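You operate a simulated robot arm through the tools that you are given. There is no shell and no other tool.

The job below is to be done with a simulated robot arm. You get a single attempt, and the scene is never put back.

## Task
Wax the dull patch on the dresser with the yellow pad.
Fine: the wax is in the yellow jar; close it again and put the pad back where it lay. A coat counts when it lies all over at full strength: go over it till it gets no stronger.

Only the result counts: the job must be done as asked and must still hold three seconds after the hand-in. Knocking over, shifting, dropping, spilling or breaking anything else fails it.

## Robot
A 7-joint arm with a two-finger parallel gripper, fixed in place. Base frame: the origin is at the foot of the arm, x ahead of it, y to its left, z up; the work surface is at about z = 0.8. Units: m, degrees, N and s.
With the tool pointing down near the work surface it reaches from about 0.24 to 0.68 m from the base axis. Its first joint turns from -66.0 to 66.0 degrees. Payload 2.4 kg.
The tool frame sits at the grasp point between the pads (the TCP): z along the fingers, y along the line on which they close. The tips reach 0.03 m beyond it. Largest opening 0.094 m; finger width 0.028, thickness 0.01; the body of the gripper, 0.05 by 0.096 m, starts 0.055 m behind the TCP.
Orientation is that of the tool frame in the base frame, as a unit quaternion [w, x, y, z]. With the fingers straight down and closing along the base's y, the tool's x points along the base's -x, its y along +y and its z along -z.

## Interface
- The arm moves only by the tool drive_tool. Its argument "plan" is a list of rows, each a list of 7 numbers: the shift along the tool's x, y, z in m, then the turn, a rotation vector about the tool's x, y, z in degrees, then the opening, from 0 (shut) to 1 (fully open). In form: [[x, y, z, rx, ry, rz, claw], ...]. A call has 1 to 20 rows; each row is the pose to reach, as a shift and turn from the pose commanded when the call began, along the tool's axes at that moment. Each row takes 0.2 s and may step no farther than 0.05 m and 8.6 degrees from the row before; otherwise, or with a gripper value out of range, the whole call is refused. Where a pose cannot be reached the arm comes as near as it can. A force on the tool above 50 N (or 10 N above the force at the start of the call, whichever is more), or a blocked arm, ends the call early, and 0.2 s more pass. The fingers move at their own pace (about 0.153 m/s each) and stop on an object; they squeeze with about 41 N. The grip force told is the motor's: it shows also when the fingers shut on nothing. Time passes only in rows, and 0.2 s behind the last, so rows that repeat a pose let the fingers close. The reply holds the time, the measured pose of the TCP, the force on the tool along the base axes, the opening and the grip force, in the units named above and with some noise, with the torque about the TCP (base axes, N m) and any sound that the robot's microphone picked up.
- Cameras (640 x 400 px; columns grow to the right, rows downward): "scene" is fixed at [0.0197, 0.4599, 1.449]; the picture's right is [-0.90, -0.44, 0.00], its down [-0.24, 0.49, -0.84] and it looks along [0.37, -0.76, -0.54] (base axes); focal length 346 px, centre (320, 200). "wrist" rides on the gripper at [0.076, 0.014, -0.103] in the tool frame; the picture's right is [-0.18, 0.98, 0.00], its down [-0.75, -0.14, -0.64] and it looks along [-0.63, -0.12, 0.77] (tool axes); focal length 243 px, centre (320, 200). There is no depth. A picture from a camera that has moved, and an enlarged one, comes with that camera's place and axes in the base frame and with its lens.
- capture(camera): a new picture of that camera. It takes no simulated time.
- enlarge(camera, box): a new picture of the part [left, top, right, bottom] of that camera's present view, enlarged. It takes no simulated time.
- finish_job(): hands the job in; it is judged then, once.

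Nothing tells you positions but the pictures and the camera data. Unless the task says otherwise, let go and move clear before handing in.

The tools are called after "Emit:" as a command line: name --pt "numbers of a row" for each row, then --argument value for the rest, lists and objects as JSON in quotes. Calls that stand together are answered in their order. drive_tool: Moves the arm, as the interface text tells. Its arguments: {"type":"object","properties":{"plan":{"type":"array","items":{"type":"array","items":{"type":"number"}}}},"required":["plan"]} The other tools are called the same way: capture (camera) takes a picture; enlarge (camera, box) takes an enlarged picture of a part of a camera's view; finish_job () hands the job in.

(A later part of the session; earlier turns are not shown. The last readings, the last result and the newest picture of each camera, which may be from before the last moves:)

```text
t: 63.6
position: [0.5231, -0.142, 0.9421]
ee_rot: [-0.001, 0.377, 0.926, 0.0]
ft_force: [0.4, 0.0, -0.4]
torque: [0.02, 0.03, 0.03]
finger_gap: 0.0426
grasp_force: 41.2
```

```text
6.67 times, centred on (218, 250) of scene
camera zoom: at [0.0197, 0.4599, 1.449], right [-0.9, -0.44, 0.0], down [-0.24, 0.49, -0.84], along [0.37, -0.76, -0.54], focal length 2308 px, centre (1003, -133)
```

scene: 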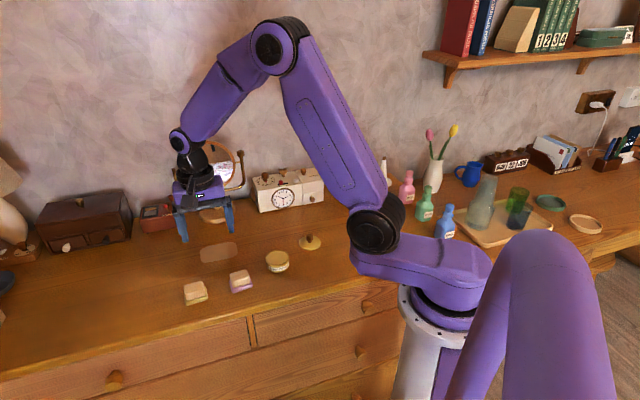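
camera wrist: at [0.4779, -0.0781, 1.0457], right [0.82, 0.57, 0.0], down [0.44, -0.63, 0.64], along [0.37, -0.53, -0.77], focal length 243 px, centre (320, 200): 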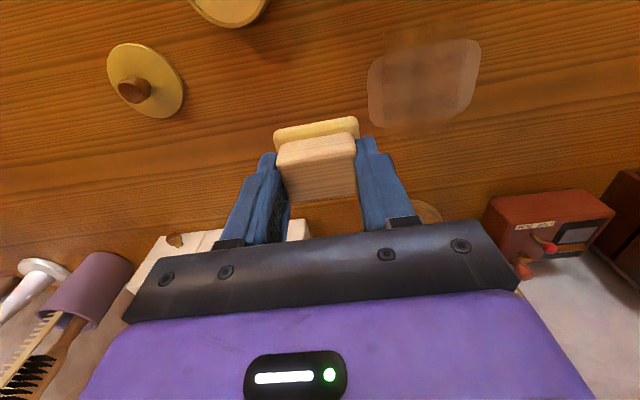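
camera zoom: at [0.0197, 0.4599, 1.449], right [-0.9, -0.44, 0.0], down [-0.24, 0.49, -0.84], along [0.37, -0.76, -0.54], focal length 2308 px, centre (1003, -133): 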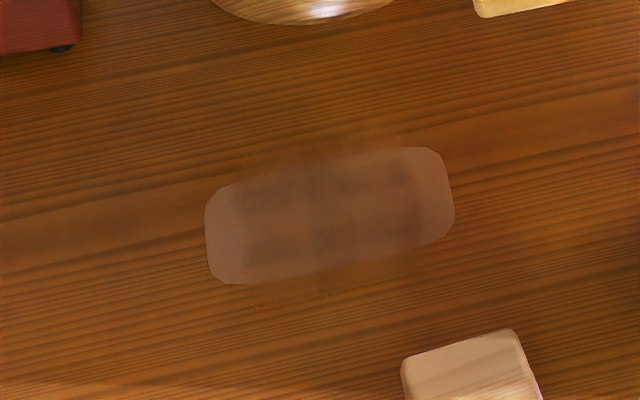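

Emit:
drive_tool --pt "0.01 0.025 0.03 0 0 0 0.35" --pt "0.02 0.05 0.065 0 0 0 0.35" --pt "0.024 0.066 0.092 0 0 0 0.35" --pt "0.024 0.066 0.099 0 0 0 0.35" --pt "0.024 0.081 0.099 0 0 0 0.35" --pt "0.024 0.096 0.099 0 0 0 0.35" --pt "0.024 0.111 0.099 0 0 0 0.35" --pt "0.024 0.126 0.099 0 0 0 0.35" --pt "0.009 0.126 0.0993 0 0 0 0.35" --pt "0.009 0.111 0.0993 0 0 0 0.35" --pt "0.009 0.096 0.0993 0 0 0 0.35" --pt "0.009 0.081 0.0993 0 0 0 0.35" --pt "0.009 0.066 0.0993 0 0 0 0.35" --pt "0.009 0.066 0.0993 0 0 0 0.35"

Emit:
enlarge --camera "wrist" --box '[240, 0, 480, 200]'

Emit:
enlarge --camera "scene" --box '[175, 220, 260, 280]'

```text
t: 66.6
position: [0.5608, -0.0903, 0.8412]
ee_rot: [-0.001, 0.378, 0.926, -0.001]
ft_force: [2.8, 2.5, 7.4]
torque: [0.07, -0.24, 0.02]
finger_gap: 0.0425
grasp_force: 41.6
```

```text
2.00 times, centred on (360, 100) of wrist
camera zoom: at [0.5166, -0.0256, 0.9457], right [0.82, 0.57, 0.0], down [0.44, -0.63, 0.64], along [0.37, -0.53, -0.77], focal length 485 px, centre (240, 400)
```

zoom: 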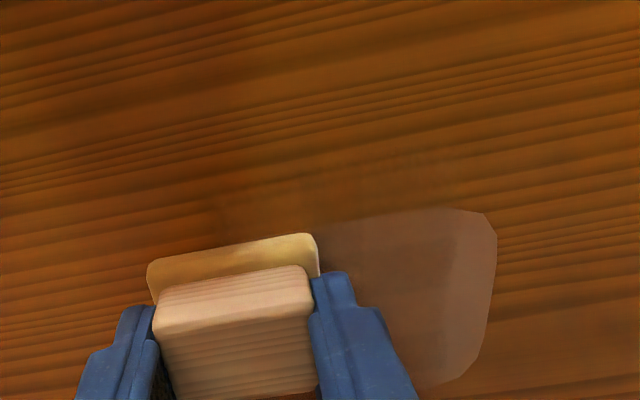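

```text
6.67 times, centred on (218, 250) of scene
camera zoom: at [0.0197, 0.4599, 1.449], right [-0.9, -0.44, 0.0], down [-0.24, 0.49, -0.84], along [0.37, -0.76, -0.54], focal length 2308 px, centre (1003, -133)
```

zoom: 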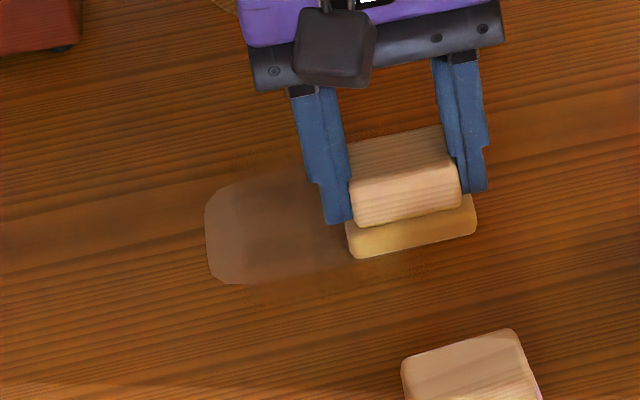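

Emit:
drive_tool --pt "-0.015 0 0.0003 0 0 0 0.35" --pt "-0.015 0.015 0.0003 0 0 0 0.35" --pt "-0.015 0.03 0.0003 0 0 0 0.35" --pt "-0.015 0.045 0.0003 0 0 0 0.35" --pt "-0.015 0.06 0.0003 0 0 0 0.35" --pt "-0.03 0.06 0.0006 0 0 0 0.35" --pt "-0.03 0.045 0.0006 0 0 0 0.35" --pt "-0.03 0.03 0.0006 0 0 0 0.35" --pt "-0.03 0.015 0.0006 0 0 0 0.35" --pt "-0.03 0 0.0006 0 0 0 0.35" --pt "-0.045 0 0.0009 0 0 0 0.35" --pt "-0.045 0.015 0.0009 0 0 0 0.35" --pt "-0.045 0.03 0.0009 0 0 0 0.35" --pt "-0.045 0.045 0.0009 0 0 0 0.35" --pt "-0.045 0.06 0.0009 0 0 0 0.35" --pt "-0.045 0.06 0.0009 0 0 0 0.35"

Emit:
enlarge --camera "wrist" --box '[160, 0, 400, 200]'

Emit:
enlarge --camera "scene" --box '[175, 220, 260, 280]'

```text
t: 70.0
position: [0.6374, -0.0771, 0.8415]
ee_rot: [0.001, 0.379, 0.925, 0.0]
ft_force: [-4.3, -10.0, 26.4]
torque: [-0.41, 0.31, 0.01]
finger_gap: 0.043
grasp_force: 40.9
```

```text
2.00 times, centred on (280, 100) of wrist
camera zoom: at [0.5913, -0.0134, 0.9452], right [0.82, 0.57, 0.0], down [0.44, -0.63, 0.64], along [0.37, -0.53, -0.77], focal length 485 px, centre (400, 400)
```

zoom: 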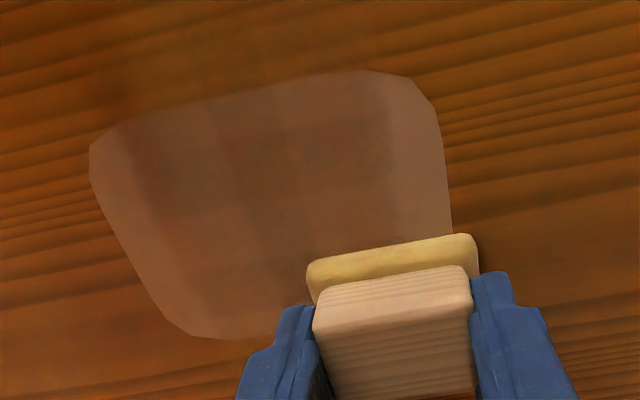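

```text
6.67 times, centred on (218, 250) of scene
camera zoom: at [0.0191, 0.4597, 1.4491], right [-0.9, -0.44, 0.0], down [-0.24, 0.49, -0.84], along [0.37, -0.76, -0.54], focal length 2308 px, centre (1003, -133)
```

zoom: 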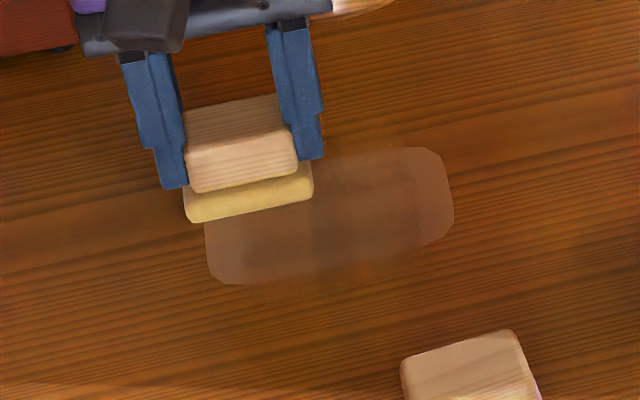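

Lanes done over the full square. I'll move to the same viewpoint as before and compare the coat's strength.

Emit:
drive_tool --pt "0 0 -0.03 0 0 0 0.35" --pt "0.008 -0.03 -0.06 0 0 0 0.35" --pt "0.016 -0.065 -0.08 0 0 0 0.35" --pt "0.026 -0.1 -0.1 0 0 0 0.35" --pt "0.036 -0.126 -0.1 0 0 0 0.35" --pt "0.036 -0.126 -0.1 0 0 0 0.35"

Emit:
enlarge --camera "wrist" --box '[360, 0, 540, 130]'

Emit:
enlarge --camera "scene" --box '[175, 220, 260, 280]'

```text
t: 71.4
position: [0.5221, -0.1429, 0.9397]
ee_rot: [-0.001, 0.378, 0.926, -0.001]
ft_force: [-0.1, -0.9, -0.3]
torque: [-0.02, 0.0, 0.04]
finger_gap: 0.0426
grasp_force: 40.8
```

```text
3.08 times, centred on (450, 65) of wrist
camera zoom: at [0.4775, -0.0803, 1.0431], right [0.82, 0.57, 0.0], down [0.44, -0.63, 0.64], along [0.37, -0.53, -0.77], focal length 746 px, centre (-80, 615)
```

zoom: 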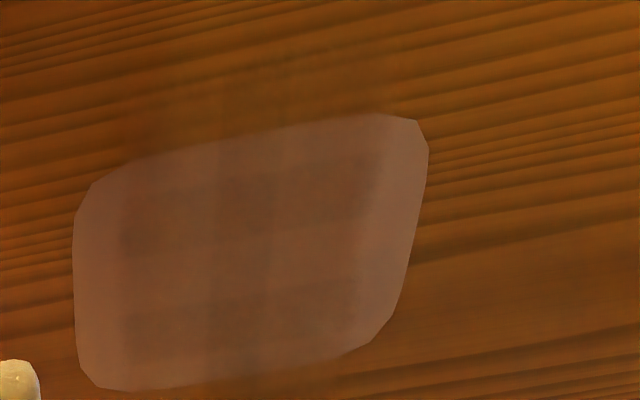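

```text
6.67 times, centred on (218, 250) of scene
camera zoom: at [0.0197, 0.4599, 1.449], right [-0.9, -0.44, 0.0], down [-0.24, 0.49, -0.84], along [0.37, -0.76, -0.54], focal length 2308 px, centre (1003, -133)
```

zoom: 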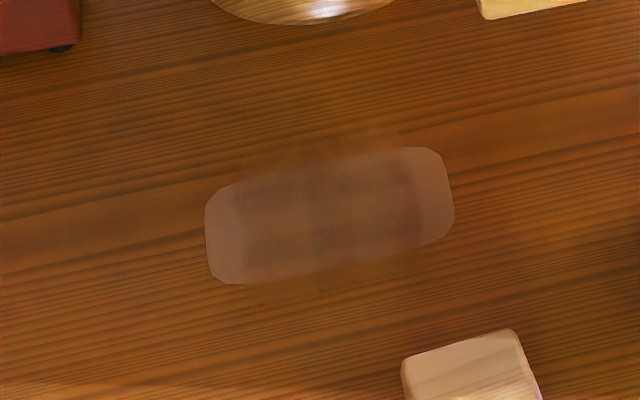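

The image is practically unchanged, so either the coat is full or the pad is empty. I'll reload once more to tell which.

Emit:
drive_tool --pt "0.03 -0.014 0 0 0 0 0.35" --pt "0.06 -0.028 0 0 0 0 0.35" --pt "0.085 -0.04 0 0 0 0 0.35" --pt "0.1031 -0.048 0.01 0 0 0 0.35" --pt "0.1031 -0.048 0.04 0 0 0 0.35" --pt "0.1031 -0.048 0.04 0 0 0 0.35"

Emit:
enlarge --camera "wrist" --box '[250, 50, 390, 210]'

```text
t: 72.8
position: [0.4174, -0.1021, 0.9021]
ee_rot: [0.0, 0.378, 0.926, 0.001]
ft_force: [-0.3, 1.0, -0.8]
torque: [0.0, -0.02, 0.06]
finger_gap: 0.0426
grasp_force: 40.5
```

```text
2.50 times, centred on (320, 130) of wrist
camera zoom: at [0.3723, -0.0396, 1.0051], right [0.82, 0.57, 0.0], down [0.44, -0.63, 0.64], along [0.37, -0.53, -0.77], focal length 606 px, centre (320, 375)
```

zoom: 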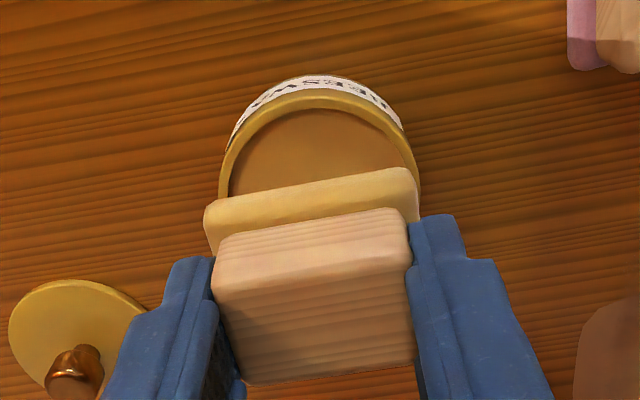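

Emit:
drive_tool --pt "0 -0.001 0.01 0 0 0 0.35" --pt "0 -0.001 0.02 0 0 0 0.35" --pt "0 -0.001 0.028 0 0 0 0.35" --pt "0 -0.001 0.031 0 0 0 0.35" --pt "0 -0.001 0.032 0 0 0 0.35"

```text
t: 74.0
position: [0.4141, -0.1054, 0.8701]
ee_rot: [0.001, 0.379, 0.926, -0.001]
ft_force: [-2.5, -0.6, 18.2]
torque: [-0.05, 0.04, -0.01]
finger_gap: 0.0427
grasp_force: 41.4
```

Emit:
drive_tool --pt "0 0 0 0 0 0 0.35" --pt "0 0 0 0 0 0 0.35" --pt "0 0 0 0 0 0 0.35" --pt "0 0 -0.015 0 0 0 0.35" --pt "0 0 -0.031 0 0 0 0.35" --pt "-0.018 0.03 -0.031 0 0 0 0.35" --pt "-0.036 0.06 -0.031 0 0 0 0.35" --pt "-0.054 0.09 -0.031 0 0 0 0.35" --pt "-0.072 0.12 -0.031 0 0 0 0.35" --pt "-0.09 0.15 -0.031 0 0 0 0.35" --pt "-0.109 0.181 -0.031 0 0 0 0.35" --pt "-0.109 0.181 -0.005 0 0 0 0.35" --pt "-0.109 0.181 0.02 0 0 0 0.35" --pt "-0.109 0.181 0.0255 0 0 0 0.35" --pt "-0.109 0.181 0.0272 0 0 0 0.35" --pt "-0.109 0.181 0.0272 0 0 0 0.35"

Emit:
enlarge --camera "wrist" --box '[160, 0, 400, 200]'

Emit:
enlarge --camera "scene" --box '[175, 220, 260, 280]'

```text
t: 77.4
position: [0.6187, -0.0534, 0.8428]
ee_rot: [-0.001, 0.379, 0.926, 0.0]
ft_force: [-0.2, -0.1, 0.5]
torque: [-0.01, -0.03, -0.04]
finger_gap: 0.0428
grasp_force: 40.9
```

```text
2.00 times, centred on (280, 100) of wrist
camera zoom: at [0.5742, 0.0115, 0.9459], right [0.82, 0.57, 0.0], down [0.44, -0.63, 0.64], along [0.37, -0.53, -0.77], focal length 485 px, centre (400, 400)
```

zoom: 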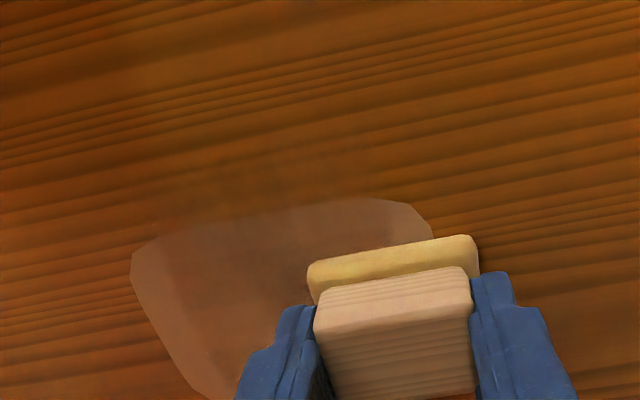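

```text
6.67 times, centred on (218, 250) of scene
camera zoom: at [0.0197, 0.4599, 1.449], right [-0.9, -0.44, 0.0], down [-0.24, 0.49, -0.84], along [0.37, -0.76, -0.54], focal length 2308 px, centre (1003, -133)
```

zoom: 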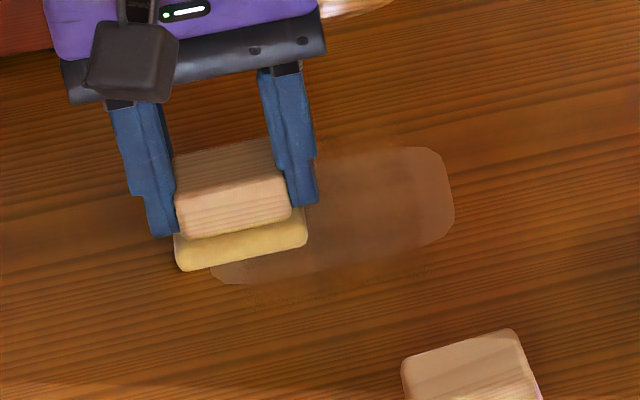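

Emit:
drive_tool --pt "0 0 0.0005 0 0 0 0.35" --pt "0 0 0.0008 0 0 0 0.35" --pt "0 0 0.0008 0 0 0 0.35"

```text
t: 78.2
position: [0.6194, -0.052, 0.842]
ee_rot: [-0.001, 0.378, 0.926, 0.0]
ft_force: [-3.1, 0.0, 6.2]
torque: [-0.02, 0.06, 0.01]
finger_gap: 0.0426
grasp_force: 40.9
```

Emit:
drive_tool --pt "0.01 0 0 0 0 0 0.35" --pt "0.02 0 -0.0002 0 0 0 0.35" --pt "0.01 0 0 0 0 0 0.35" --pt "0 0 0.0002 0 0 0 0.35" --pt "-0.01 0 0.0004 0 0 0 0.35" --pt "-0.02 0 0.0006 0 0 0 0.35" --pt "-0.01 0 0.0004 0 0 0 0.35" --pt "0 0 0.0002 0 0 0 0.35" --pt "0.01 0 0 0 0 0 0.35" --pt "0.02 0 -0.0002 0 0 0 0.35" --pt "0.01 0 0 0 0 0 0.35" --pt "0 0 0.0002 0 0 0 0.35" --pt "-0.01 0 0.0004 0 0 0 0.35" --pt "-0.02 0 0.0006 0 0 0 0.35" --pt "-0.02 0 0.0006 0 0 0 0.35"

Emit:
enlarge --camera "wrist" --box '[160, 0, 400, 200]'

Emit:
enlarge --camera "scene" --box '[175, 220, 260, 280]'

```text
t: 81.4
position: [0.6338, -0.067, 0.8426]
ee_rot: [-0.001, 0.378, 0.926, -0.001]
ft_force: [-5.8, 5.3, 15.3]
torque: [0.16, 0.11, 0.01]
finger_gap: 0.043
grasp_force: 40.5
```

```text
2.00 times, centred on (280, 100) of wrist
camera zoom: at [0.5896, -0.0019, 0.9456], right [0.82, 0.57, 0.0], down [0.44, -0.63, 0.64], along [0.37, -0.53, -0.77], focal length 485 px, centre (400, 400)
```

zoom: 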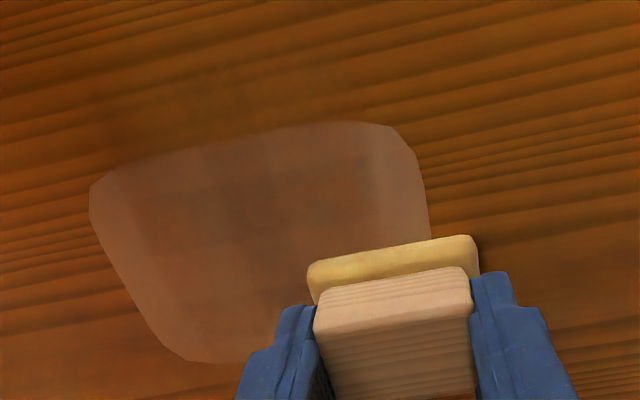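

```text
6.67 times, centred on (218, 250) of scene
camera zoom: at [0.0193, 0.46, 1.449], right [-0.9, -0.44, 0.0], down [-0.24, 0.49, -0.84], along [0.37, -0.76, -0.54], focal length 2308 px, centre (1003, -133)
```

zoom: 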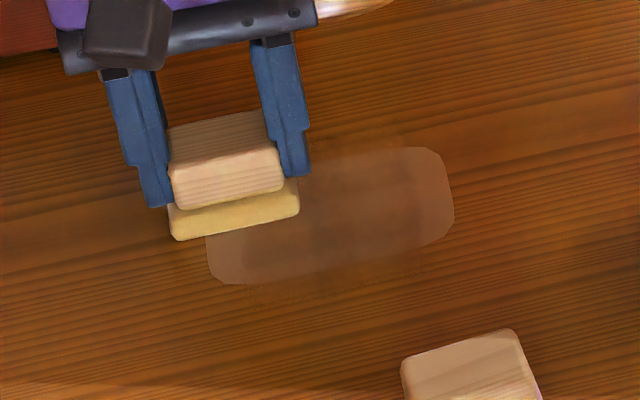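

I'll spread this load over the whole patch in long lanes.

Emit:
drive_tool --pt "0 -0.0144 -0.0001 0 0 0 0.35" --pt "0 -0.0288 -0.0002 0 0 0 0.35" --pt "0 -0.0432 -0.0003 0 0 0 0.35" --pt "0 -0.0576 -0.0004 0 0 0 0.35" --pt "0 -0.072 -0.0005 0 0 0 0.35" --pt "0.01 -0.072 -0.0007 0 0 0 0.35" --pt "0.02 -0.072 -0.0009 0 0 0 0.35" --pt "0.02 -0.0576 -0.0008 0 0 0 0.35" --pt "0.02 -0.0432 -0.0007 0 0 0 0.35" --pt "0.02 -0.0288 -0.0006 0 0 0 0.35" --pt "0.02 -0.0144 -0.0005 0 0 0 0.35" --pt "0.02 0 -0.0004 0 0 0 0.35" --pt "0.03 0 -0.0006 0 0 0 0.35" --pt "0.04 0 -0.0008 0 0 0 0.35" --pt "0.04 -0.0144 -0.0009 0 0 0 0.35" --pt "0.04 -0.0288 -0.001 0 0 0 0.35" --pt "0.04 -0.0432 -0.0011 0 0 0 0.35" --pt "0.04 -0.0576 -0.0012 0 0 0 0.35" --pt "0.04 -0.072 -0.0013 0 0 0 0.35"

Emit:
enlarge --camera "scene" --box '[175, 220, 260, 280]'

```text
t: 85.4
position: [0.5545, -0.0881, 0.8416]
ee_rot: [0.0, 0.378, 0.926, -0.001]
ft_force: [6.1, 5.3, 19.5]
torque: [0.25, -0.26, 0.01]
finger_gap: 0.0428
grasp_force: 40.9
```

```text
6.67 times, centred on (218, 250) of scene
camera zoom: at [0.0195, 0.4601, 1.4489], right [-0.9, -0.44, 0.0], down [-0.24, 0.49, -0.84], along [0.37, -0.76, -0.54], focal length 2308 px, centre (1003, -133)
```

zoom: 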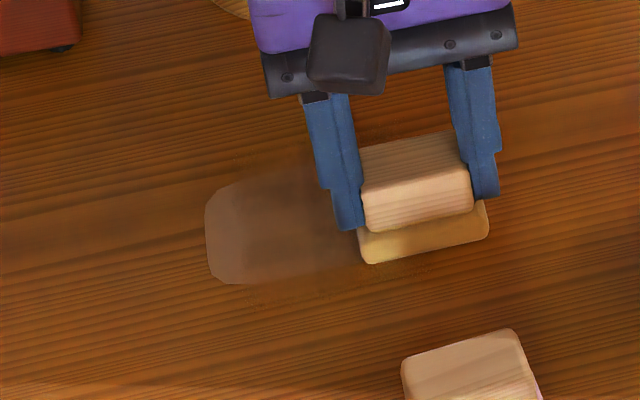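

Emit:
drive_tool --pt "0 0 -0.03 0 0 0 0.35" --pt "-0.005 -0.02 -0.06 0 0 0 0.35" --pt "-0.01 -0.04 -0.09 0 0 0 0.35" --pt "-0.014 -0.06 -0.0995 0 0 0 0.35" --pt "-0.014 -0.06 -0.0995 0 0 0 0.35"

Emit:
enlarge --camera "wrist" --box '[360, 0, 540, 130]'

Emit:
enlarge --camera "scene" --box '[175, 220, 260, 280]'

```text
t: 86.6
position: [0.5262, -0.1411, 0.9429]
ee_rot: [-0.001, 0.378, 0.926, -0.001]
ft_force: [0.4, 0.0, -0.3]
torque: [0.0, 0.0, -0.02]
finger_gap: 0.0425
grasp_force: 40.8
```

```text
3.08 times, centred on (450, 65) of wrist
camera zoom: at [0.4801, -0.0771, 1.0473], right [0.82, 0.57, 0.0], down [0.44, -0.63, 0.64], along [0.37, -0.53, -0.77], focal length 746 px, centre (-80, 615)
```

zoom: 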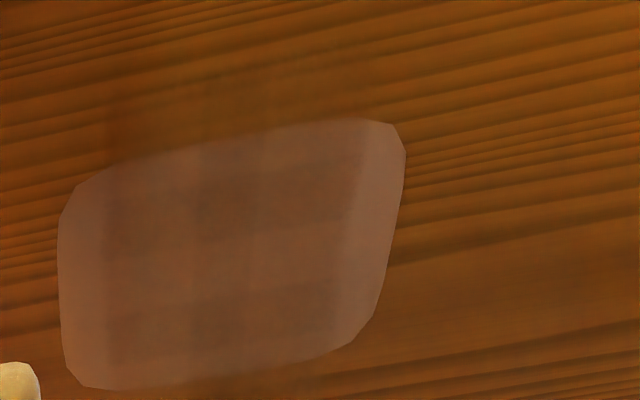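

```text
6.67 times, centred on (218, 250) of scene
camera zoom: at [0.0197, 0.4599, 1.449], right [-0.9, -0.44, 0.0], down [-0.24, 0.49, -0.84], along [0.37, -0.76, -0.54], focal length 2308 px, centre (1003, -133)
```

zoom: 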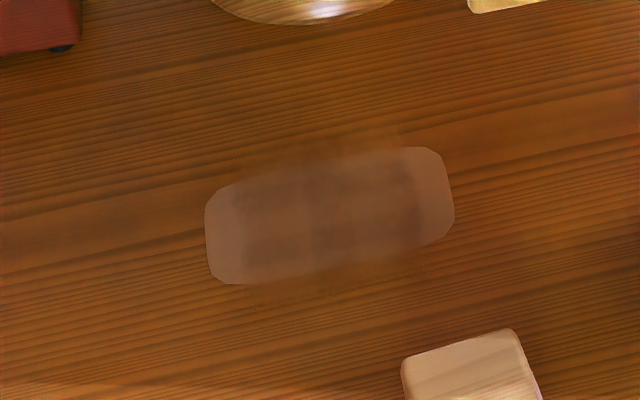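

Emit:
enlarge --camera "scene" --box '[190, 230, 246, 266]'

Emit:
enlarge --camera "wrist" --box '[370, 15, 490, 135]'

```text
11.11 times, centred on (218, 248) of scene
camera zoom: at [0.0197, 0.4599, 1.449], right [-0.9, -0.44, 0.0], down [-0.24, 0.49, -0.84], along [0.37, -0.76, -0.54], focal length 3847 px, centre (1453, -333)
```

zoom: 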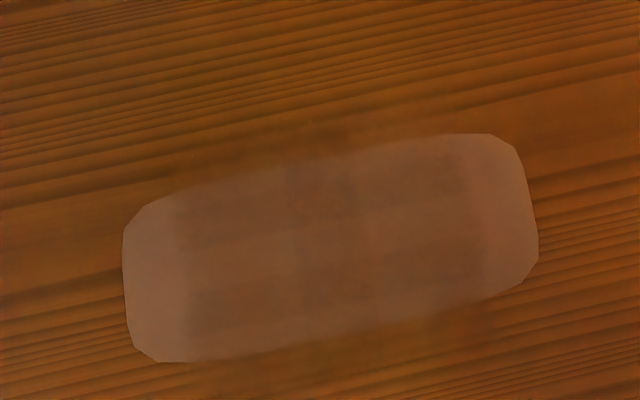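

```text
3.33 times, centred on (430, 75) of wrist
camera zoom: at [0.4801, -0.0771, 1.0473], right [0.82, 0.57, 0.0], down [0.44, -0.63, 0.64], along [0.37, -0.53, -0.77], focal length 809 px, centre (-47, 617)
```

zoom: 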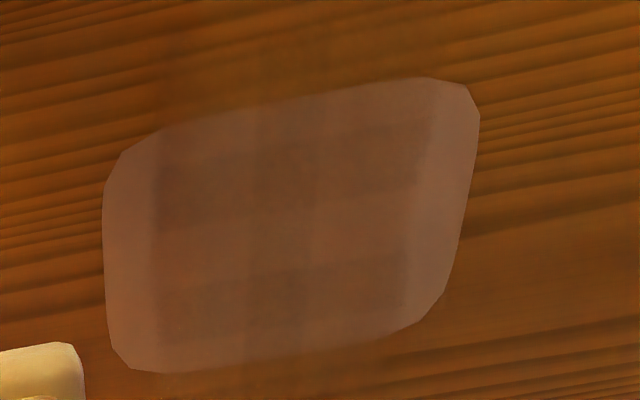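

Emit:
enlarge --camera "wrist" --box '[260, 100, 380, 210]'

```text
3.64 times, centred on (320, 155) of wrist
camera zoom: at [0.4801, -0.0771, 1.0473], right [0.82, 0.57, 0.0], down [0.44, -0.63, 0.64], along [0.37, -0.53, -0.77], focal length 882 px, centre (320, 364)
```

zoom: 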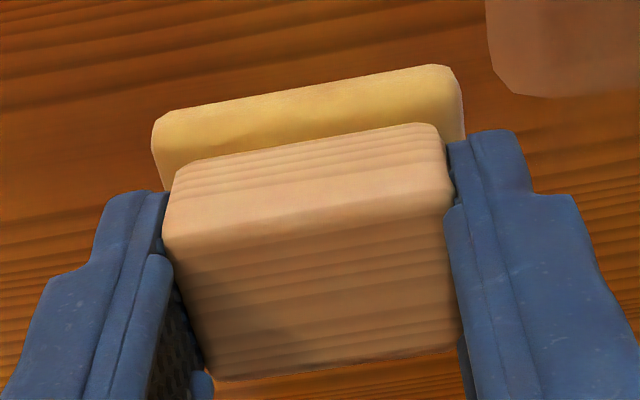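

The overlay's dark and light bands correspond to where I rubbed more and less, so the coat isn't yet uniform. I'll do even, overlapping lanes with slight overshoot.

Emit:
drive_tool --pt "0.008 0.02 0.03 0 0 0 0.35" --pt "0.016 0.04 0.065 0 0 0 0.35" --pt "0.019 0.056 0.092 0 0 0 0.35" --pt "0.019 0.056 0.0992 0 0 0 0.35" --pt "0.019 0.076 0.0993 0 0 0 0.35" --pt "0.019 0.096 0.0995 0 0 0 0.35" --pt "0.019 0.116 0.0996 0 0 0 0.35" --pt "0.019 0.136 0.0997 0 0 0 0.35" --pt "0.0065 0.136 0.1 0 0 0 0.35" --pt "0.0065 0.116 0.0999 0 0 0 0.35" --pt "0.0065 0.096 0.0997 0 0 0 0.35" --pt "0.0065 0.076 0.0996 0 0 0 0.35" --pt "0.0065 0.056 0.0995 0 0 0 0.35" --pt "-0.006 0.056 0.0998 0 0 0 0.35" --pt "-0.006 0.076 0.0999 0 0 0 0.35" --pt "-0.006 0.096 0.1 0 0 0 0.35" --pt "-0.006 0.116 0.1002 0 0 0 0.35" --pt "-0.006 0.136 0.1003 0 0 0 0.35"

```text
t: 90.4
position: [0.6226, -0.0523, 0.8424]
ee_rot: [0.0, 0.378, 0.926, 0.0]
ft_force: [-6.7, -7.0, 22.6]
torque: [-0.24, 0.29, 0.08]
finger_gap: 0.0427
grasp_force: 41.0
```

Emit:
drive_tool --pt "-0.0125 0 0.0002 0 0 0 0.35" --pt "-0.0125 -0.02 0.0001 0 0 0 0.35" --pt "-0.0125 -0.04 0 0 0 0 0.35" --pt "-0.0125 -0.06 -0.0001 0 0 0 0.35" --pt "-0.0125 -0.08 -0.0002 0 0 0 0.35" --pt "-0.025 -0.08 0.0001 0 0 0 0.35" --pt "-0.025 -0.06 0.0002 0 0 0 0.35" --pt "-0.025 -0.04 0.0003 0 0 0 0.35" --pt "-0.025 -0.02 0.0004 0 0 0 0.35" --pt "-0.025 0 0.0005 0 0 0 0.35" --pt "-0.025 -0.02 0.0004 0 0 0 0.35" --pt "-0.025 -0.04 0.0003 0 0 0 0.35" --pt "-0.0125 -0.04 0 0 0 0 0.35" --pt "0 -0.04 -0.0003 0 0 0 0.35" --pt "0.0125 -0.04 -0.0005 0 0 0 0.35" --pt "0.025 -0.04 -0.0007 0 0 0 0.35" --pt "0.0125 -0.04 -0.0005 0 0 0 0.35" --pt "0 -0.04 -0.0003 0 0 0 0.35" --pt "-0.0125 -0.04 0 0 0 0 0.35" --pt "-0.025 -0.04 0.0003 0 0 0 0.35"

```text
t: 94.0
position: [0.58, -0.0633, 0.8416]
ee_rot: [-0.007, 0.376, 0.927, -0.001]
ft_force: [-2.1, 0.3, 9.1]
torque: [0.06, -0.24, 0.04]
finger_gap: 0.0427
grasp_force: 40.6
stopped in row 18: the force on the tool passed its limit at 56 N (the readings are from after the stop); the commanded pose is now the measured one
```

An outward cross stroke dug in and stopped. I'll lift, straighten the tool and look from the usual viewpoint.

Emit:
drive_tool --pt "0 0 -0.02 -0.4 -0.7 0.3 0.35" --pt "0 -0.02 -0.05 -0.4 -0.7 0.3 0.35" --pt "-0.005 -0.045 -0.08 -0.4 -0.7 0.3 0.35" --pt "-0.01 -0.07 -0.1 -0.4 -0.7 0.3 0.35" --pt "-0.0138 -0.0955 -0.1005 -0.4 -0.7 0.3 0.35" --pt "-0.0138 -0.0955 -0.1005 -0.4 -0.7 0.3 0.35"

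Emit:
enlarge --camera "scene" --box '[190, 230, 246, 266]'

Emit:
enlarge --camera "wrist" --box '[370, 15, 490, 135]'

```text
t: 95.4
position: [0.5231, -0.1414, 0.9442]
ee_rot: [-0.001, 0.379, 0.926, -0.001]
ft_force: [-0.4, 0.1, -0.7]
torque: [-0.02, -0.03, 0.03]
finger_gap: 0.0428
grasp_force: 40.7
```

```text
11.11 times, centred on (218, 248) of scene
camera zoom: at [0.0197, 0.4599, 1.449], right [-0.9, -0.44, 0.0], down [-0.24, 0.49, -0.84], along [0.37, -0.76, -0.54], focal length 3847 px, centre (1453, -333)
```

zoom: 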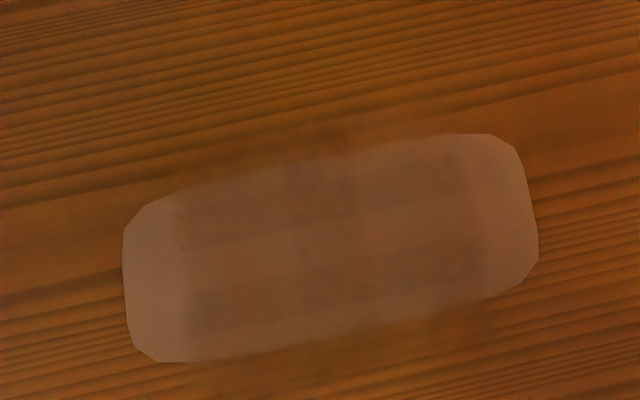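

```text
3.33 times, centred on (430, 75) of wrist
camera zoom: at [0.4788, -0.0775, 1.0482], right [0.82, 0.57, 0.0], down [0.44, -0.63, 0.64], along [0.37, -0.53, -0.77], focal length 809 px, centre (-47, 617)
```

zoom: 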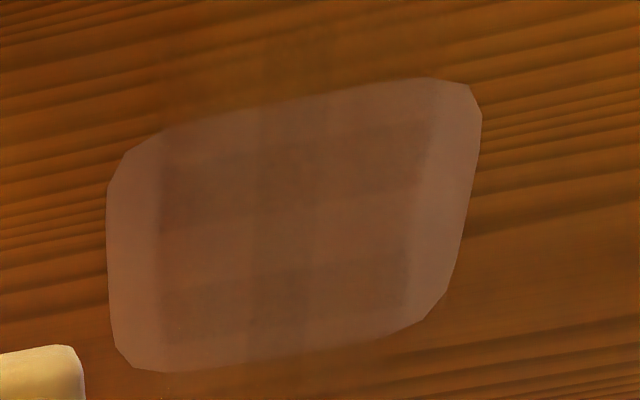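

It's growing more even and a little darker, so the pad still gives wax. I'll make another full set of lanes, first finding contact again.

Emit:
drive_tool --pt "0.008 0.02 0.03 0 0 0 0.35" --pt "0.016 0.04 0.065 0 0 0 0.35" --pt "0.019 0.056 0.092 0 0 0 0.35" --pt "0.019 0.056 0.098 0 0 0 0.35" --pt "0.019 0.056 0.0985 0 0 0 0.35"

```text
t: 96.6
position: [0.5503, -0.0858, 0.8448]
ee_rot: [0.0, 0.378, 0.926, 0.0]
ft_force: [-0.1, -0.6, -0.3]
torque: [-0.01, 0.01, 0.0]
finger_gap: 0.0427
grasp_force: 40.8
```

Emit:
drive_tool --pt "0 0 0.0006 0 0 0 0.35" --pt "0 0 0.0012 0 0 0 0.35"

```text
t: 97.2
position: [0.5508, -0.0882, 0.8437]
ee_rot: [-0.001, 0.379, 0.925, 0.001]
ft_force: [-0.2, -0.3, -0.9]
torque: [-0.01, 0.0, -0.01]
finger_gap: 0.0429
grasp_force: 41.0
```

Emit:
drive_tool --pt "0 0 0.0005 0 0 0 0.35" --pt "0 0 0.001 0 0 0 0.35"

```text
t: 97.8
position: [0.5501, -0.0876, 0.8425]
ee_rot: [-0.001, 0.378, 0.926, 0.001]
ft_force: [1.0, -0.2, -0.7]
torque: [0.0, 0.0, -0.01]
finger_gap: 0.0429
grasp_force: 41.2
```

Emit:
drive_tool --pt "0 0 0.0004 0 0 0 0.35" --pt "0 0 0.0008 0 0 0 0.35"

```text
t: 98.4
position: [0.5506, -0.0875, 0.842]
ee_rot: [-0.001, 0.378, 0.926, 0.0]
ft_force: [-4.2, 0.4, 11.7]
torque: [0.0, 0.14, -0.03]
finger_gap: 0.0426
grasp_force: 40.6
```

Emit:
drive_tool --pt "0 0.02 0.0001 0 0 0 0.35" --pt "0 0.04 0.0002 0 0 0 0.35" --pt "0 0.06 0.0003 0 0 0 0.35" --pt "0 0.08 0.0004 0 0 0 0.35" --pt "-0.0125 0.08 0.0006 0 0 0 0.35" --pt "-0.0125 0.06 0.0005 0 0 0 0.35" --pt "-0.0125 0.04 0.0004 0 0 0 0.35" --pt "-0.0125 0.02 0.0003 0 0 0 0.35" --pt "-0.0125 0 0.0002 0 0 0 0.35" --pt "-0.025 0 0.0005 0 0 0 0.35" --pt "-0.025 0.02 0.0006 0 0 0 0.35" --pt "-0.025 0.04 0.0007 0 0 0 0.35" --pt "-0.025 0.06 0.0008 0 0 0 0.35" --pt "-0.025 0.08 0.0009 0 0 0 0.35" --pt "-0.0375 0.08 0.0011 0 0 0 0.35" --pt "-0.0375 0.06 0.001 0 0 0 0.35" --pt "-0.0375 0.04 0.0009 0 0 0 0.35" --pt "-0.0375 0.02 0.0008 0 0 0 0.35" --pt "-0.0375 0 0.0007 0 0 0 0.35"

```text
t: 99.4
position: [0.6057, -0.0358, 0.8424]
ee_rot: [0.004, 0.379, 0.925, 0.0]
ft_force: [-0.6, 0.9, 8.2]
torque: [0.1, 0.19, 0.01]
finger_gap: 0.0426
grasp_force: 41.2
stopped in row 4: the force on the tool passed its limit at 52 N (the readings are from after the stop); the commanded pose is now the measured one
```

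Emit:
drive_tool --pt "0 0 -0.002 0.17 0.42 0 0.35" --pt "0 0 -0.001 0.17 0.42 0 0.35" --pt "0 0 -0.0008 0.17 0.42 0 0.35"

```text
t: 100.2
position: [0.6063, -0.0368, 0.8416]
ee_rot: [-0.003, 0.379, 0.925, 0.0]
ft_force: [-1.0, -1.4, 2.3]
torque: [0.0, -0.01, -0.03]
finger_gap: 0.0428
grasp_force: 41.1
```

Emit:
drive_tool --pt "0 0 0.0002 -0.1 -0.25 0 0.35" --pt "-0.0085 0 0.0004 -0.1 -0.25 0 0.35" --pt "-0.0085 -0.015 0.0004 -0.1 -0.25 0 0.35" --pt "-0.0085 -0.03 0.0003 -0.1 -0.25 0 0.35" --pt "-0.0085 -0.045 0.0003 -0.1 -0.25 0 0.35" --pt "-0.0085 -0.06 0.0002 -0.1 -0.25 0 0.35" --pt "-0.0085 -0.077 0.0002 -0.1 -0.25 0 0.35" --pt "-0.0085 -0.077 0.0002 -0.1 -0.25 0 0.35"

```text
t: 102.0
position: [0.5572, -0.0971, 0.8419]
ee_rot: [0.004, 0.378, 0.926, 0.0]
ft_force: [8.7, 7.6, 27.6]
torque: [0.29, -0.09, -0.01]
finger_gap: 0.0427
grasp_force: 41.3
```

Emit:
drive_tool --pt "0 0 -0.0004 0 0 0 0.35" --pt "-0.0125 0 -0.0002 0 0 0 0.35" --pt "-0.0125 0.016 -0.0002 0 0 0 0.35" --pt "-0.0125 0.032 -0.0001 0 0 0 0.35" --pt "-0.0125 0.048 0 0 0 0 0.35" --pt "-0.0125 0.064 0.0001 0 0 0 0.35" --pt "-0.0125 0.08 0.0002 0 0 0 0.35" --pt "-0.0125 0.08 0.0002 0 0 0 0.35"

```text
t: 103.8
position: [0.6228, -0.0487, 0.842]
ee_rot: [0.0, 0.379, 0.926, 0.0]
ft_force: [-0.2, -1.1, 1.7]
torque: [-0.04, -0.06, -0.04]
finger_gap: 0.0429
grasp_force: 41.2
```

Emit:
drive_tool --pt "0 0 0.0003 0 0 0 0.35" --pt "-0.0125 0 0.0006 0 0 0 0.35" --pt "-0.0125 -0.016 0.0005 0 0 0 0.35" --pt "-0.0125 -0.032 0.0004 0 0 0 0.35" --pt "-0.0125 -0.048 0.0003 0 0 0 0.35" --pt "-0.0125 -0.064 0.0002 0 0 0 0.35" --pt "-0.0125 -0.08 0.0001 0 0 0 0.35" --pt "-0.025 -0.08 0.0003 0 0 0 0.35" --pt "-0.025 -0.064 0.0004 0 0 0 0.35" --pt "-0.025 -0.048 0.0005 0 0 0 0.35" --pt "-0.025 -0.032 0.0006 0 0 0 0.35" --pt "-0.025 -0.016 0.0007 0 0 0 0.35" --pt "-0.025 0 0.0008 0 0 0 0.35" --pt "-0.025 0 0.0008 0 0 0 0.35"

Emit:
enlarge --camera "wrist" --box '[160, 0, 400, 200]'

```text
t: 106.8
position: [0.6391, -0.066, 0.841]
ee_rot: [0.001, 0.379, 0.925, 0.0]
ft_force: [-3.4, -5.2, 21.6]
torque: [-0.27, 0.19, 0.0]
finger_gap: 0.0425
grasp_force: 40.9
```

```text
2.00 times, centred on (280, 100) of wrist
camera zoom: at [0.5955, -0.0016, 0.9452], right [0.82, 0.57, 0.0], down [0.44, -0.63, 0.64], along [0.37, -0.53, -0.77], focal length 485 px, centre (400, 400)
```

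zoom: 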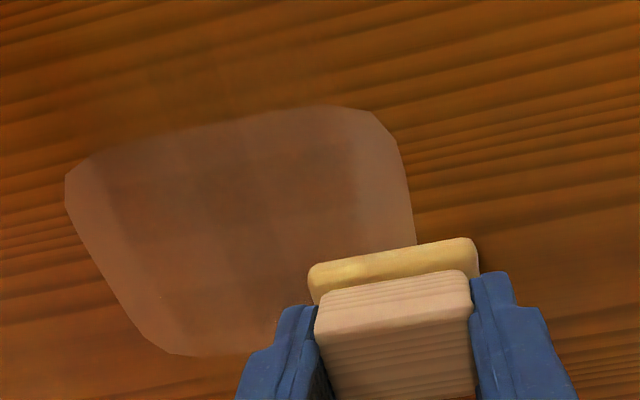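

Emit:
drive_tool --pt "0 0 -0.03 0 0 0 0.35" --pt "0.008 -0.035 -0.06 0 0 0 0.35" --pt "0.016 -0.07 -0.09 0 0 0 0.35" --pt "0.024 -0.105 -0.1 0 0 0 0.35" --pt "0.031 -0.136 -0.1005 0 0 0 0.35" --pt "0.031 -0.136 -0.1005 0 0 0 0.35"

Emit:
enlarge --camera "scene" --box '[190, 230, 246, 266]'

Emit:
enlarge --camera "wrist" --box '[370, 15, 490, 135]'

```text
t: 108.2
position: [0.5214, -0.1426, 0.9412]
ee_rot: [-0.001, 0.378, 0.926, -0.001]
ft_force: [0.4, -0.3, -0.9]
torque: [0.03, 0.0, 0.03]
finger_gap: 0.0427
grasp_force: 40.7
```

```text
11.11 times, centred on (218, 248) of scene
camera zoom: at [0.0197, 0.4599, 1.449], right [-0.9, -0.44, 0.0], down [-0.24, 0.49, -0.84], along [0.37, -0.76, -0.54], focal length 3847 px, centre (1453, -333)
```

zoom: 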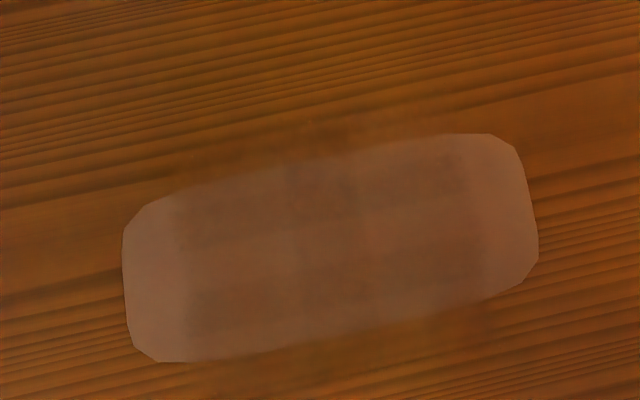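

```text
3.33 times, centred on (430, 75) of wrist
camera zoom: at [0.4765, -0.0785, 1.0438], right [0.82, 0.57, 0.0], down [0.44, -0.63, 0.64], along [0.37, -0.53, -0.77], focal length 809 px, centre (-47, 617)
```

zoom: 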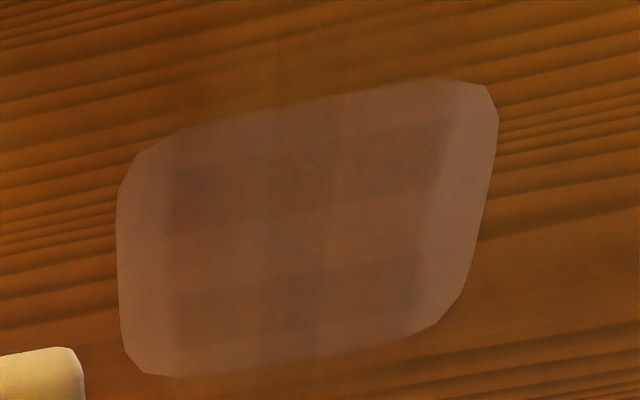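

Little change since the last look. I'll reload and see whether fresh wax still alters the coat.

Emit:
drive_tool --pt "0.03 -0.014 0 0 0 0 0.35" --pt "0.06 -0.028 0 0 0 0 0.35" --pt "0.085 -0.04 0 0 0 0 0.35" --pt "0.1031 -0.049 0.01 0 0 0 0.35" --pt "0.1031 -0.049 0.04 0 0 0 0.35" --pt "0.1031 -0.049 0.04 0 0 0 0.35"

Emit:
enlarge --camera "wrist" --box '[250, 50, 390, 210]'

```text
t: 109.6
position: [0.4136, -0.1049, 0.9018]
ee_rot: [0.0, 0.379, 0.925, 0.0]
ft_force: [-0.7, -0.6, -0.5]
torque: [-0.04, 0.0, 0.02]
finger_gap: 0.0428
grasp_force: 41.0
```

```text
2.50 times, centred on (320, 130) of wrist
camera zoom: at [0.369, -0.0399, 1.0047], right [0.82, 0.57, 0.0], down [0.44, -0.63, 0.64], along [0.37, -0.53, -0.77], focal length 606 px, centre (320, 375)
```

zoom: 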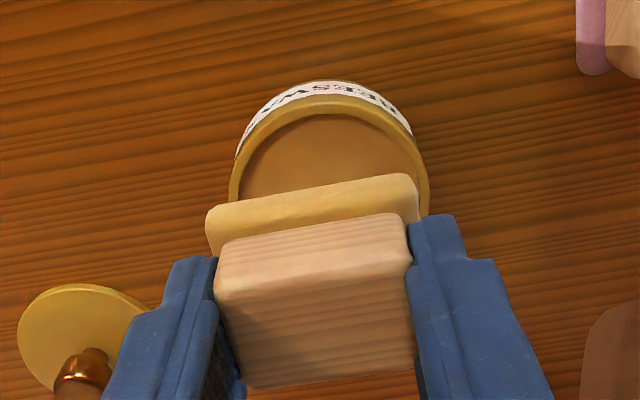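

Emit:
drive_tool --pt "0 0.002 0.01 0 0 0 0.35" --pt "0 0.002 0.02 0 0 0 0.35" --pt "0 0.002 0.028 0 0 0 0.35" --pt "0 0.002 0.031 0 0 0 0.35"

Emit:
enlarge --camera "scene" --box '[250, 230, 306, 280]'

```text
t: 110.6
position: [0.4169, -0.1028, 0.8703]
ee_rot: [0.001, 0.379, 0.925, 0.0]
ft_force: [-0.9, 2.1, 3.1]
torque: [0.04, 0.04, 0.04]
finger_gap: 0.0425
grasp_force: 40.7
```

```text
8.00 times, centred on (278, 255) of scene
camera zoom: at [0.0197, 0.4599, 1.449], right [-0.9, -0.44, 0.0], down [-0.24, 0.49, -0.84], along [0.37, -0.76, -0.54], focal length 2770 px, centre (656, -240)
```

zoom: 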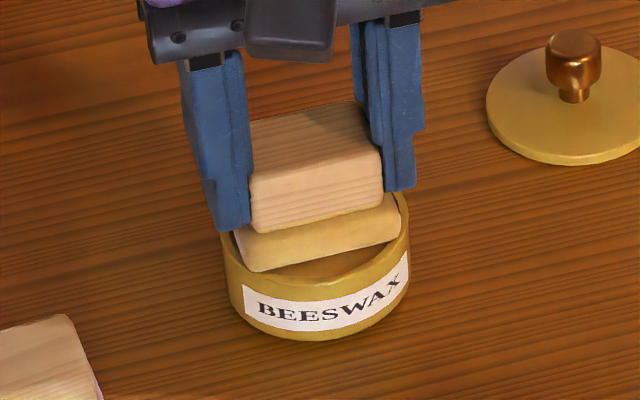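

Emit:
drive_tool --pt "0 0 0.0004 0 0 0 0.35" --pt "0 0 0.0006 0 0 0 0.35" --pt "0 0 0.0006 0 0 0 0.35" --pt "0 0 0.0006 0 0 0 0.35" --pt "0 0 0.0006 0 0 0 0.35" --pt "0 0 0.0006 0 0 0 0.35" --pt "0 0 0.0006 0 0 0 0.35" --pt "0 0 0.0006 0 0 0 0.35"

Emit:
enlarge --camera "scene" --box '[250, 230, 306, 280]'

```text
t: 112.4
position: [0.4168, -0.1021, 0.8686]
ee_rot: [0.001, 0.38, 0.925, 0.0]
ft_force: [-1.0, 0.8, 26.5]
torque: [-0.04, 0.08, 0.0]
finger_gap: 0.0428
grasp_force: 41.0
```

```text
8.00 times, centred on (278, 255) of scene
camera zoom: at [0.0194, 0.46, 1.449], right [-0.9, -0.44, 0.0], down [-0.24, 0.49, -0.84], along [0.37, -0.76, -0.54], focal length 2770 px, centre (656, -240)
```

zoom: 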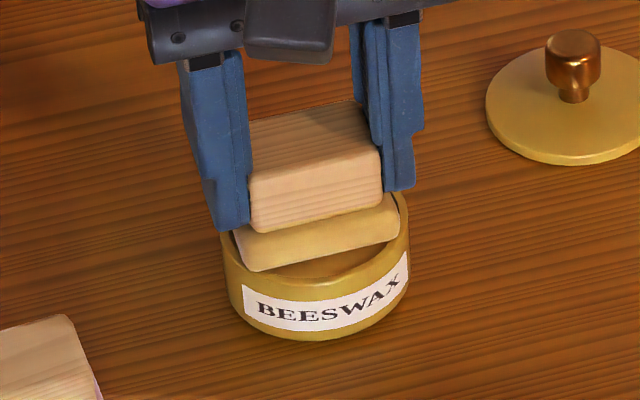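

Emit:
drive_tool --pt "0 0 -0.015 0 0 0 0.35" --pt "0 0 -0.031 0 0 0 0.35" --pt "-0.02 0.023 -0.031 0 0 0 0.35" --pt "-0.04 0.046 -0.031 0 0 0 0.35" --pt "-0.06 0.07 -0.031 0 0 0 0.35" --pt "-0.08 0.093 -0.031 0 0 0 0.35" --pt "-0.0965 0.113 -0.031 0 0 0 0.35" --pt "-0.0965 0.113 -0.005 0 0 0 0.35" --pt "-0.0965 0.113 0.018 0 0 0 0.35" --pt "-0.0965 0.113 0.0245 0 0 0 0.35" --pt "-0.0965 0.113 0.025 0 0 0 0.35"

```text
t: 114.8
position: [0.5646, -0.0907, 0.8444]
ee_rot: [0.001, 0.38, 0.925, 0.0]
ft_force: [0.7, -0.1, -0.7]
torque: [-0.01, 0.0, 0.0]
finger_gap: 0.0425
grasp_force: 41.4
```

Emit:
drive_tool --pt "0 0 0.0006 0 0 0 0.35" --pt "0 0 0.0011 0 0 0 0.35"

```text
t: 115.4
position: [0.5637, -0.09, 0.8441]
ee_rot: [0.001, 0.38, 0.925, 0.0]
ft_force: [-0.6, 0.2, 0.6]
torque: [0.01, 0.02, 0.0]
finger_gap: 0.0427
grasp_force: 41.1
```

Emit:
drive_tool --pt "0 0 0.0004 0 0 0 0.35" --pt "0 0 0.0007 0 0 0 0.35"

```text
t: 116.0
position: [0.5643, -0.0899, 0.8422]
ee_rot: [0.0, 0.38, 0.925, 0.0]
ft_force: [-0.4, -0.6, -1.0]
torque: [-0.01, 0.04, 0.0]
finger_gap: 0.0428
grasp_force: 41.1
```

Emit:
drive_tool --pt "0 0 0.0004 0 0 0 0.35" --pt "0 0 0.0007 0 0 0 0.35"

```text
t: 116.6
position: [0.5638, -0.0895, 0.8413]
ee_rot: [0.0, 0.38, 0.925, -0.001]
ft_force: [-0.9, -0.4, 1.1]
torque: [-0.02, 0.03, -0.01]
finger_gap: 0.0428
grasp_force: 40.8
```

Emit:
drive_tool --pt "0 0 0.0003 0 0 0 0.35" --pt "0 0 0.0006 0 0 0 0.35"

```text
t: 117.2
position: [0.564, -0.0895, 0.8422]
ee_rot: [0.0, 0.38, 0.925, 0.0]
ft_force: [-1.6, 0.5, 4.2]
torque: [0.02, 0.05, 0.0]
finger_gap: 0.0425
grasp_force: 40.3
```

Emit:
drive_tool --pt "0 0 0.0003 0 0 0 0.35" --pt "0 0.015 0.0003 0 0 0 0.35" --pt "0 0.03 0.0004 0 0 0 0.35" --pt "0 0.045 0.0005 0 0 0 0.35" --pt "0 0.06 0.0005 0 0 0 0.35" --pt "-0.0125 0.06 0.0008 0 0 0 0.35" --pt "-0.0125 0.045 0.0007 0 0 0 0.35" --pt "-0.0125 0.03 0.0006 0 0 0 0.35" --pt "-0.0125 0.015 0.0006 0 0 0 0.35" --pt "-0.0125 0 0.0005 0 0 0 0.35" --pt "-0.025 0 0.0007 0 0 0 0.35" --pt "-0.025 0.015 0.0007 0 0 0 0.35" --pt "-0.025 0.03 0.0008 0 0 0 0.35" --pt "-0.025 0.045 0.0009 0 0 0 0.35" --pt "-0.025 0.06 0.001 0 0 0 0.35" --pt "-0.025 0.06 0.001 0 0 0 0.35"

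```text
t: 120.6
position: [0.6245, -0.0644, 0.8416]
ee_rot: [0.002, 0.379, 0.925, 0.0]
ft_force: [-6.6, -9.7, 28.3]
torque: [-0.41, 0.29, -0.01]
finger_gap: 0.0427
grasp_force: 41.3
```

Emit:
drive_tool --pt "-0.01 0 0 0 0 0 0.35" --pt "-0.01 -0.015 -0.0001 0 0 0 0.35" --pt "-0.01 -0.03 -0.0002 0 0 0 0.35" --pt "-0.01 -0.045 -0.0003 0 0 0 0.35" --pt "-0.01 -0.06 -0.0003 0 0 0 0.35" --pt "0.005 -0.06 -0.0006 0 0 0 0.35" --pt "0.005 -0.045 -0.0005 0 0 0 0.35" --pt "0.005 -0.03 -0.0004 0 0 0 0.35" --pt "0.005 -0.015 -0.0003 0 0 0 0.35" --pt "0.005 0 -0.0003 0 0 0 0.35" --pt "0.02 0 -0.0006 0 0 0 0.35" --pt "0.02 -0.015 -0.0007 0 0 0 0.35" --pt "0.02 -0.03 -0.0008 0 0 0 0.35" --pt "0.02 -0.045 -0.0008 0 0 0 0.35" --pt "0.02 -0.06 -0.0009 0 0 0 0.35" --pt "0.034 -0.06 -0.0012 0 0 0 0.35" --pt "0.034 -0.045 -0.0011 0 0 0 0.35" --pt "0.034 -0.03 -0.001 0 0 0 0.35" --pt "0.034 -0.015 -0.0009 0 0 0 0.35" --pt "0.034 0 -0.0009 0 0 0 0.35"

```text
t: 124.8
position: [0.5992, -0.0385, 0.8398]
ee_rot: [0.001, 0.379, 0.925, 0.0]
ft_force: [-7.2, -10.5, 27.0]
torque: [-0.32, 0.37, 0.05]
finger_gap: 0.0429
grasp_force: 40.9
```

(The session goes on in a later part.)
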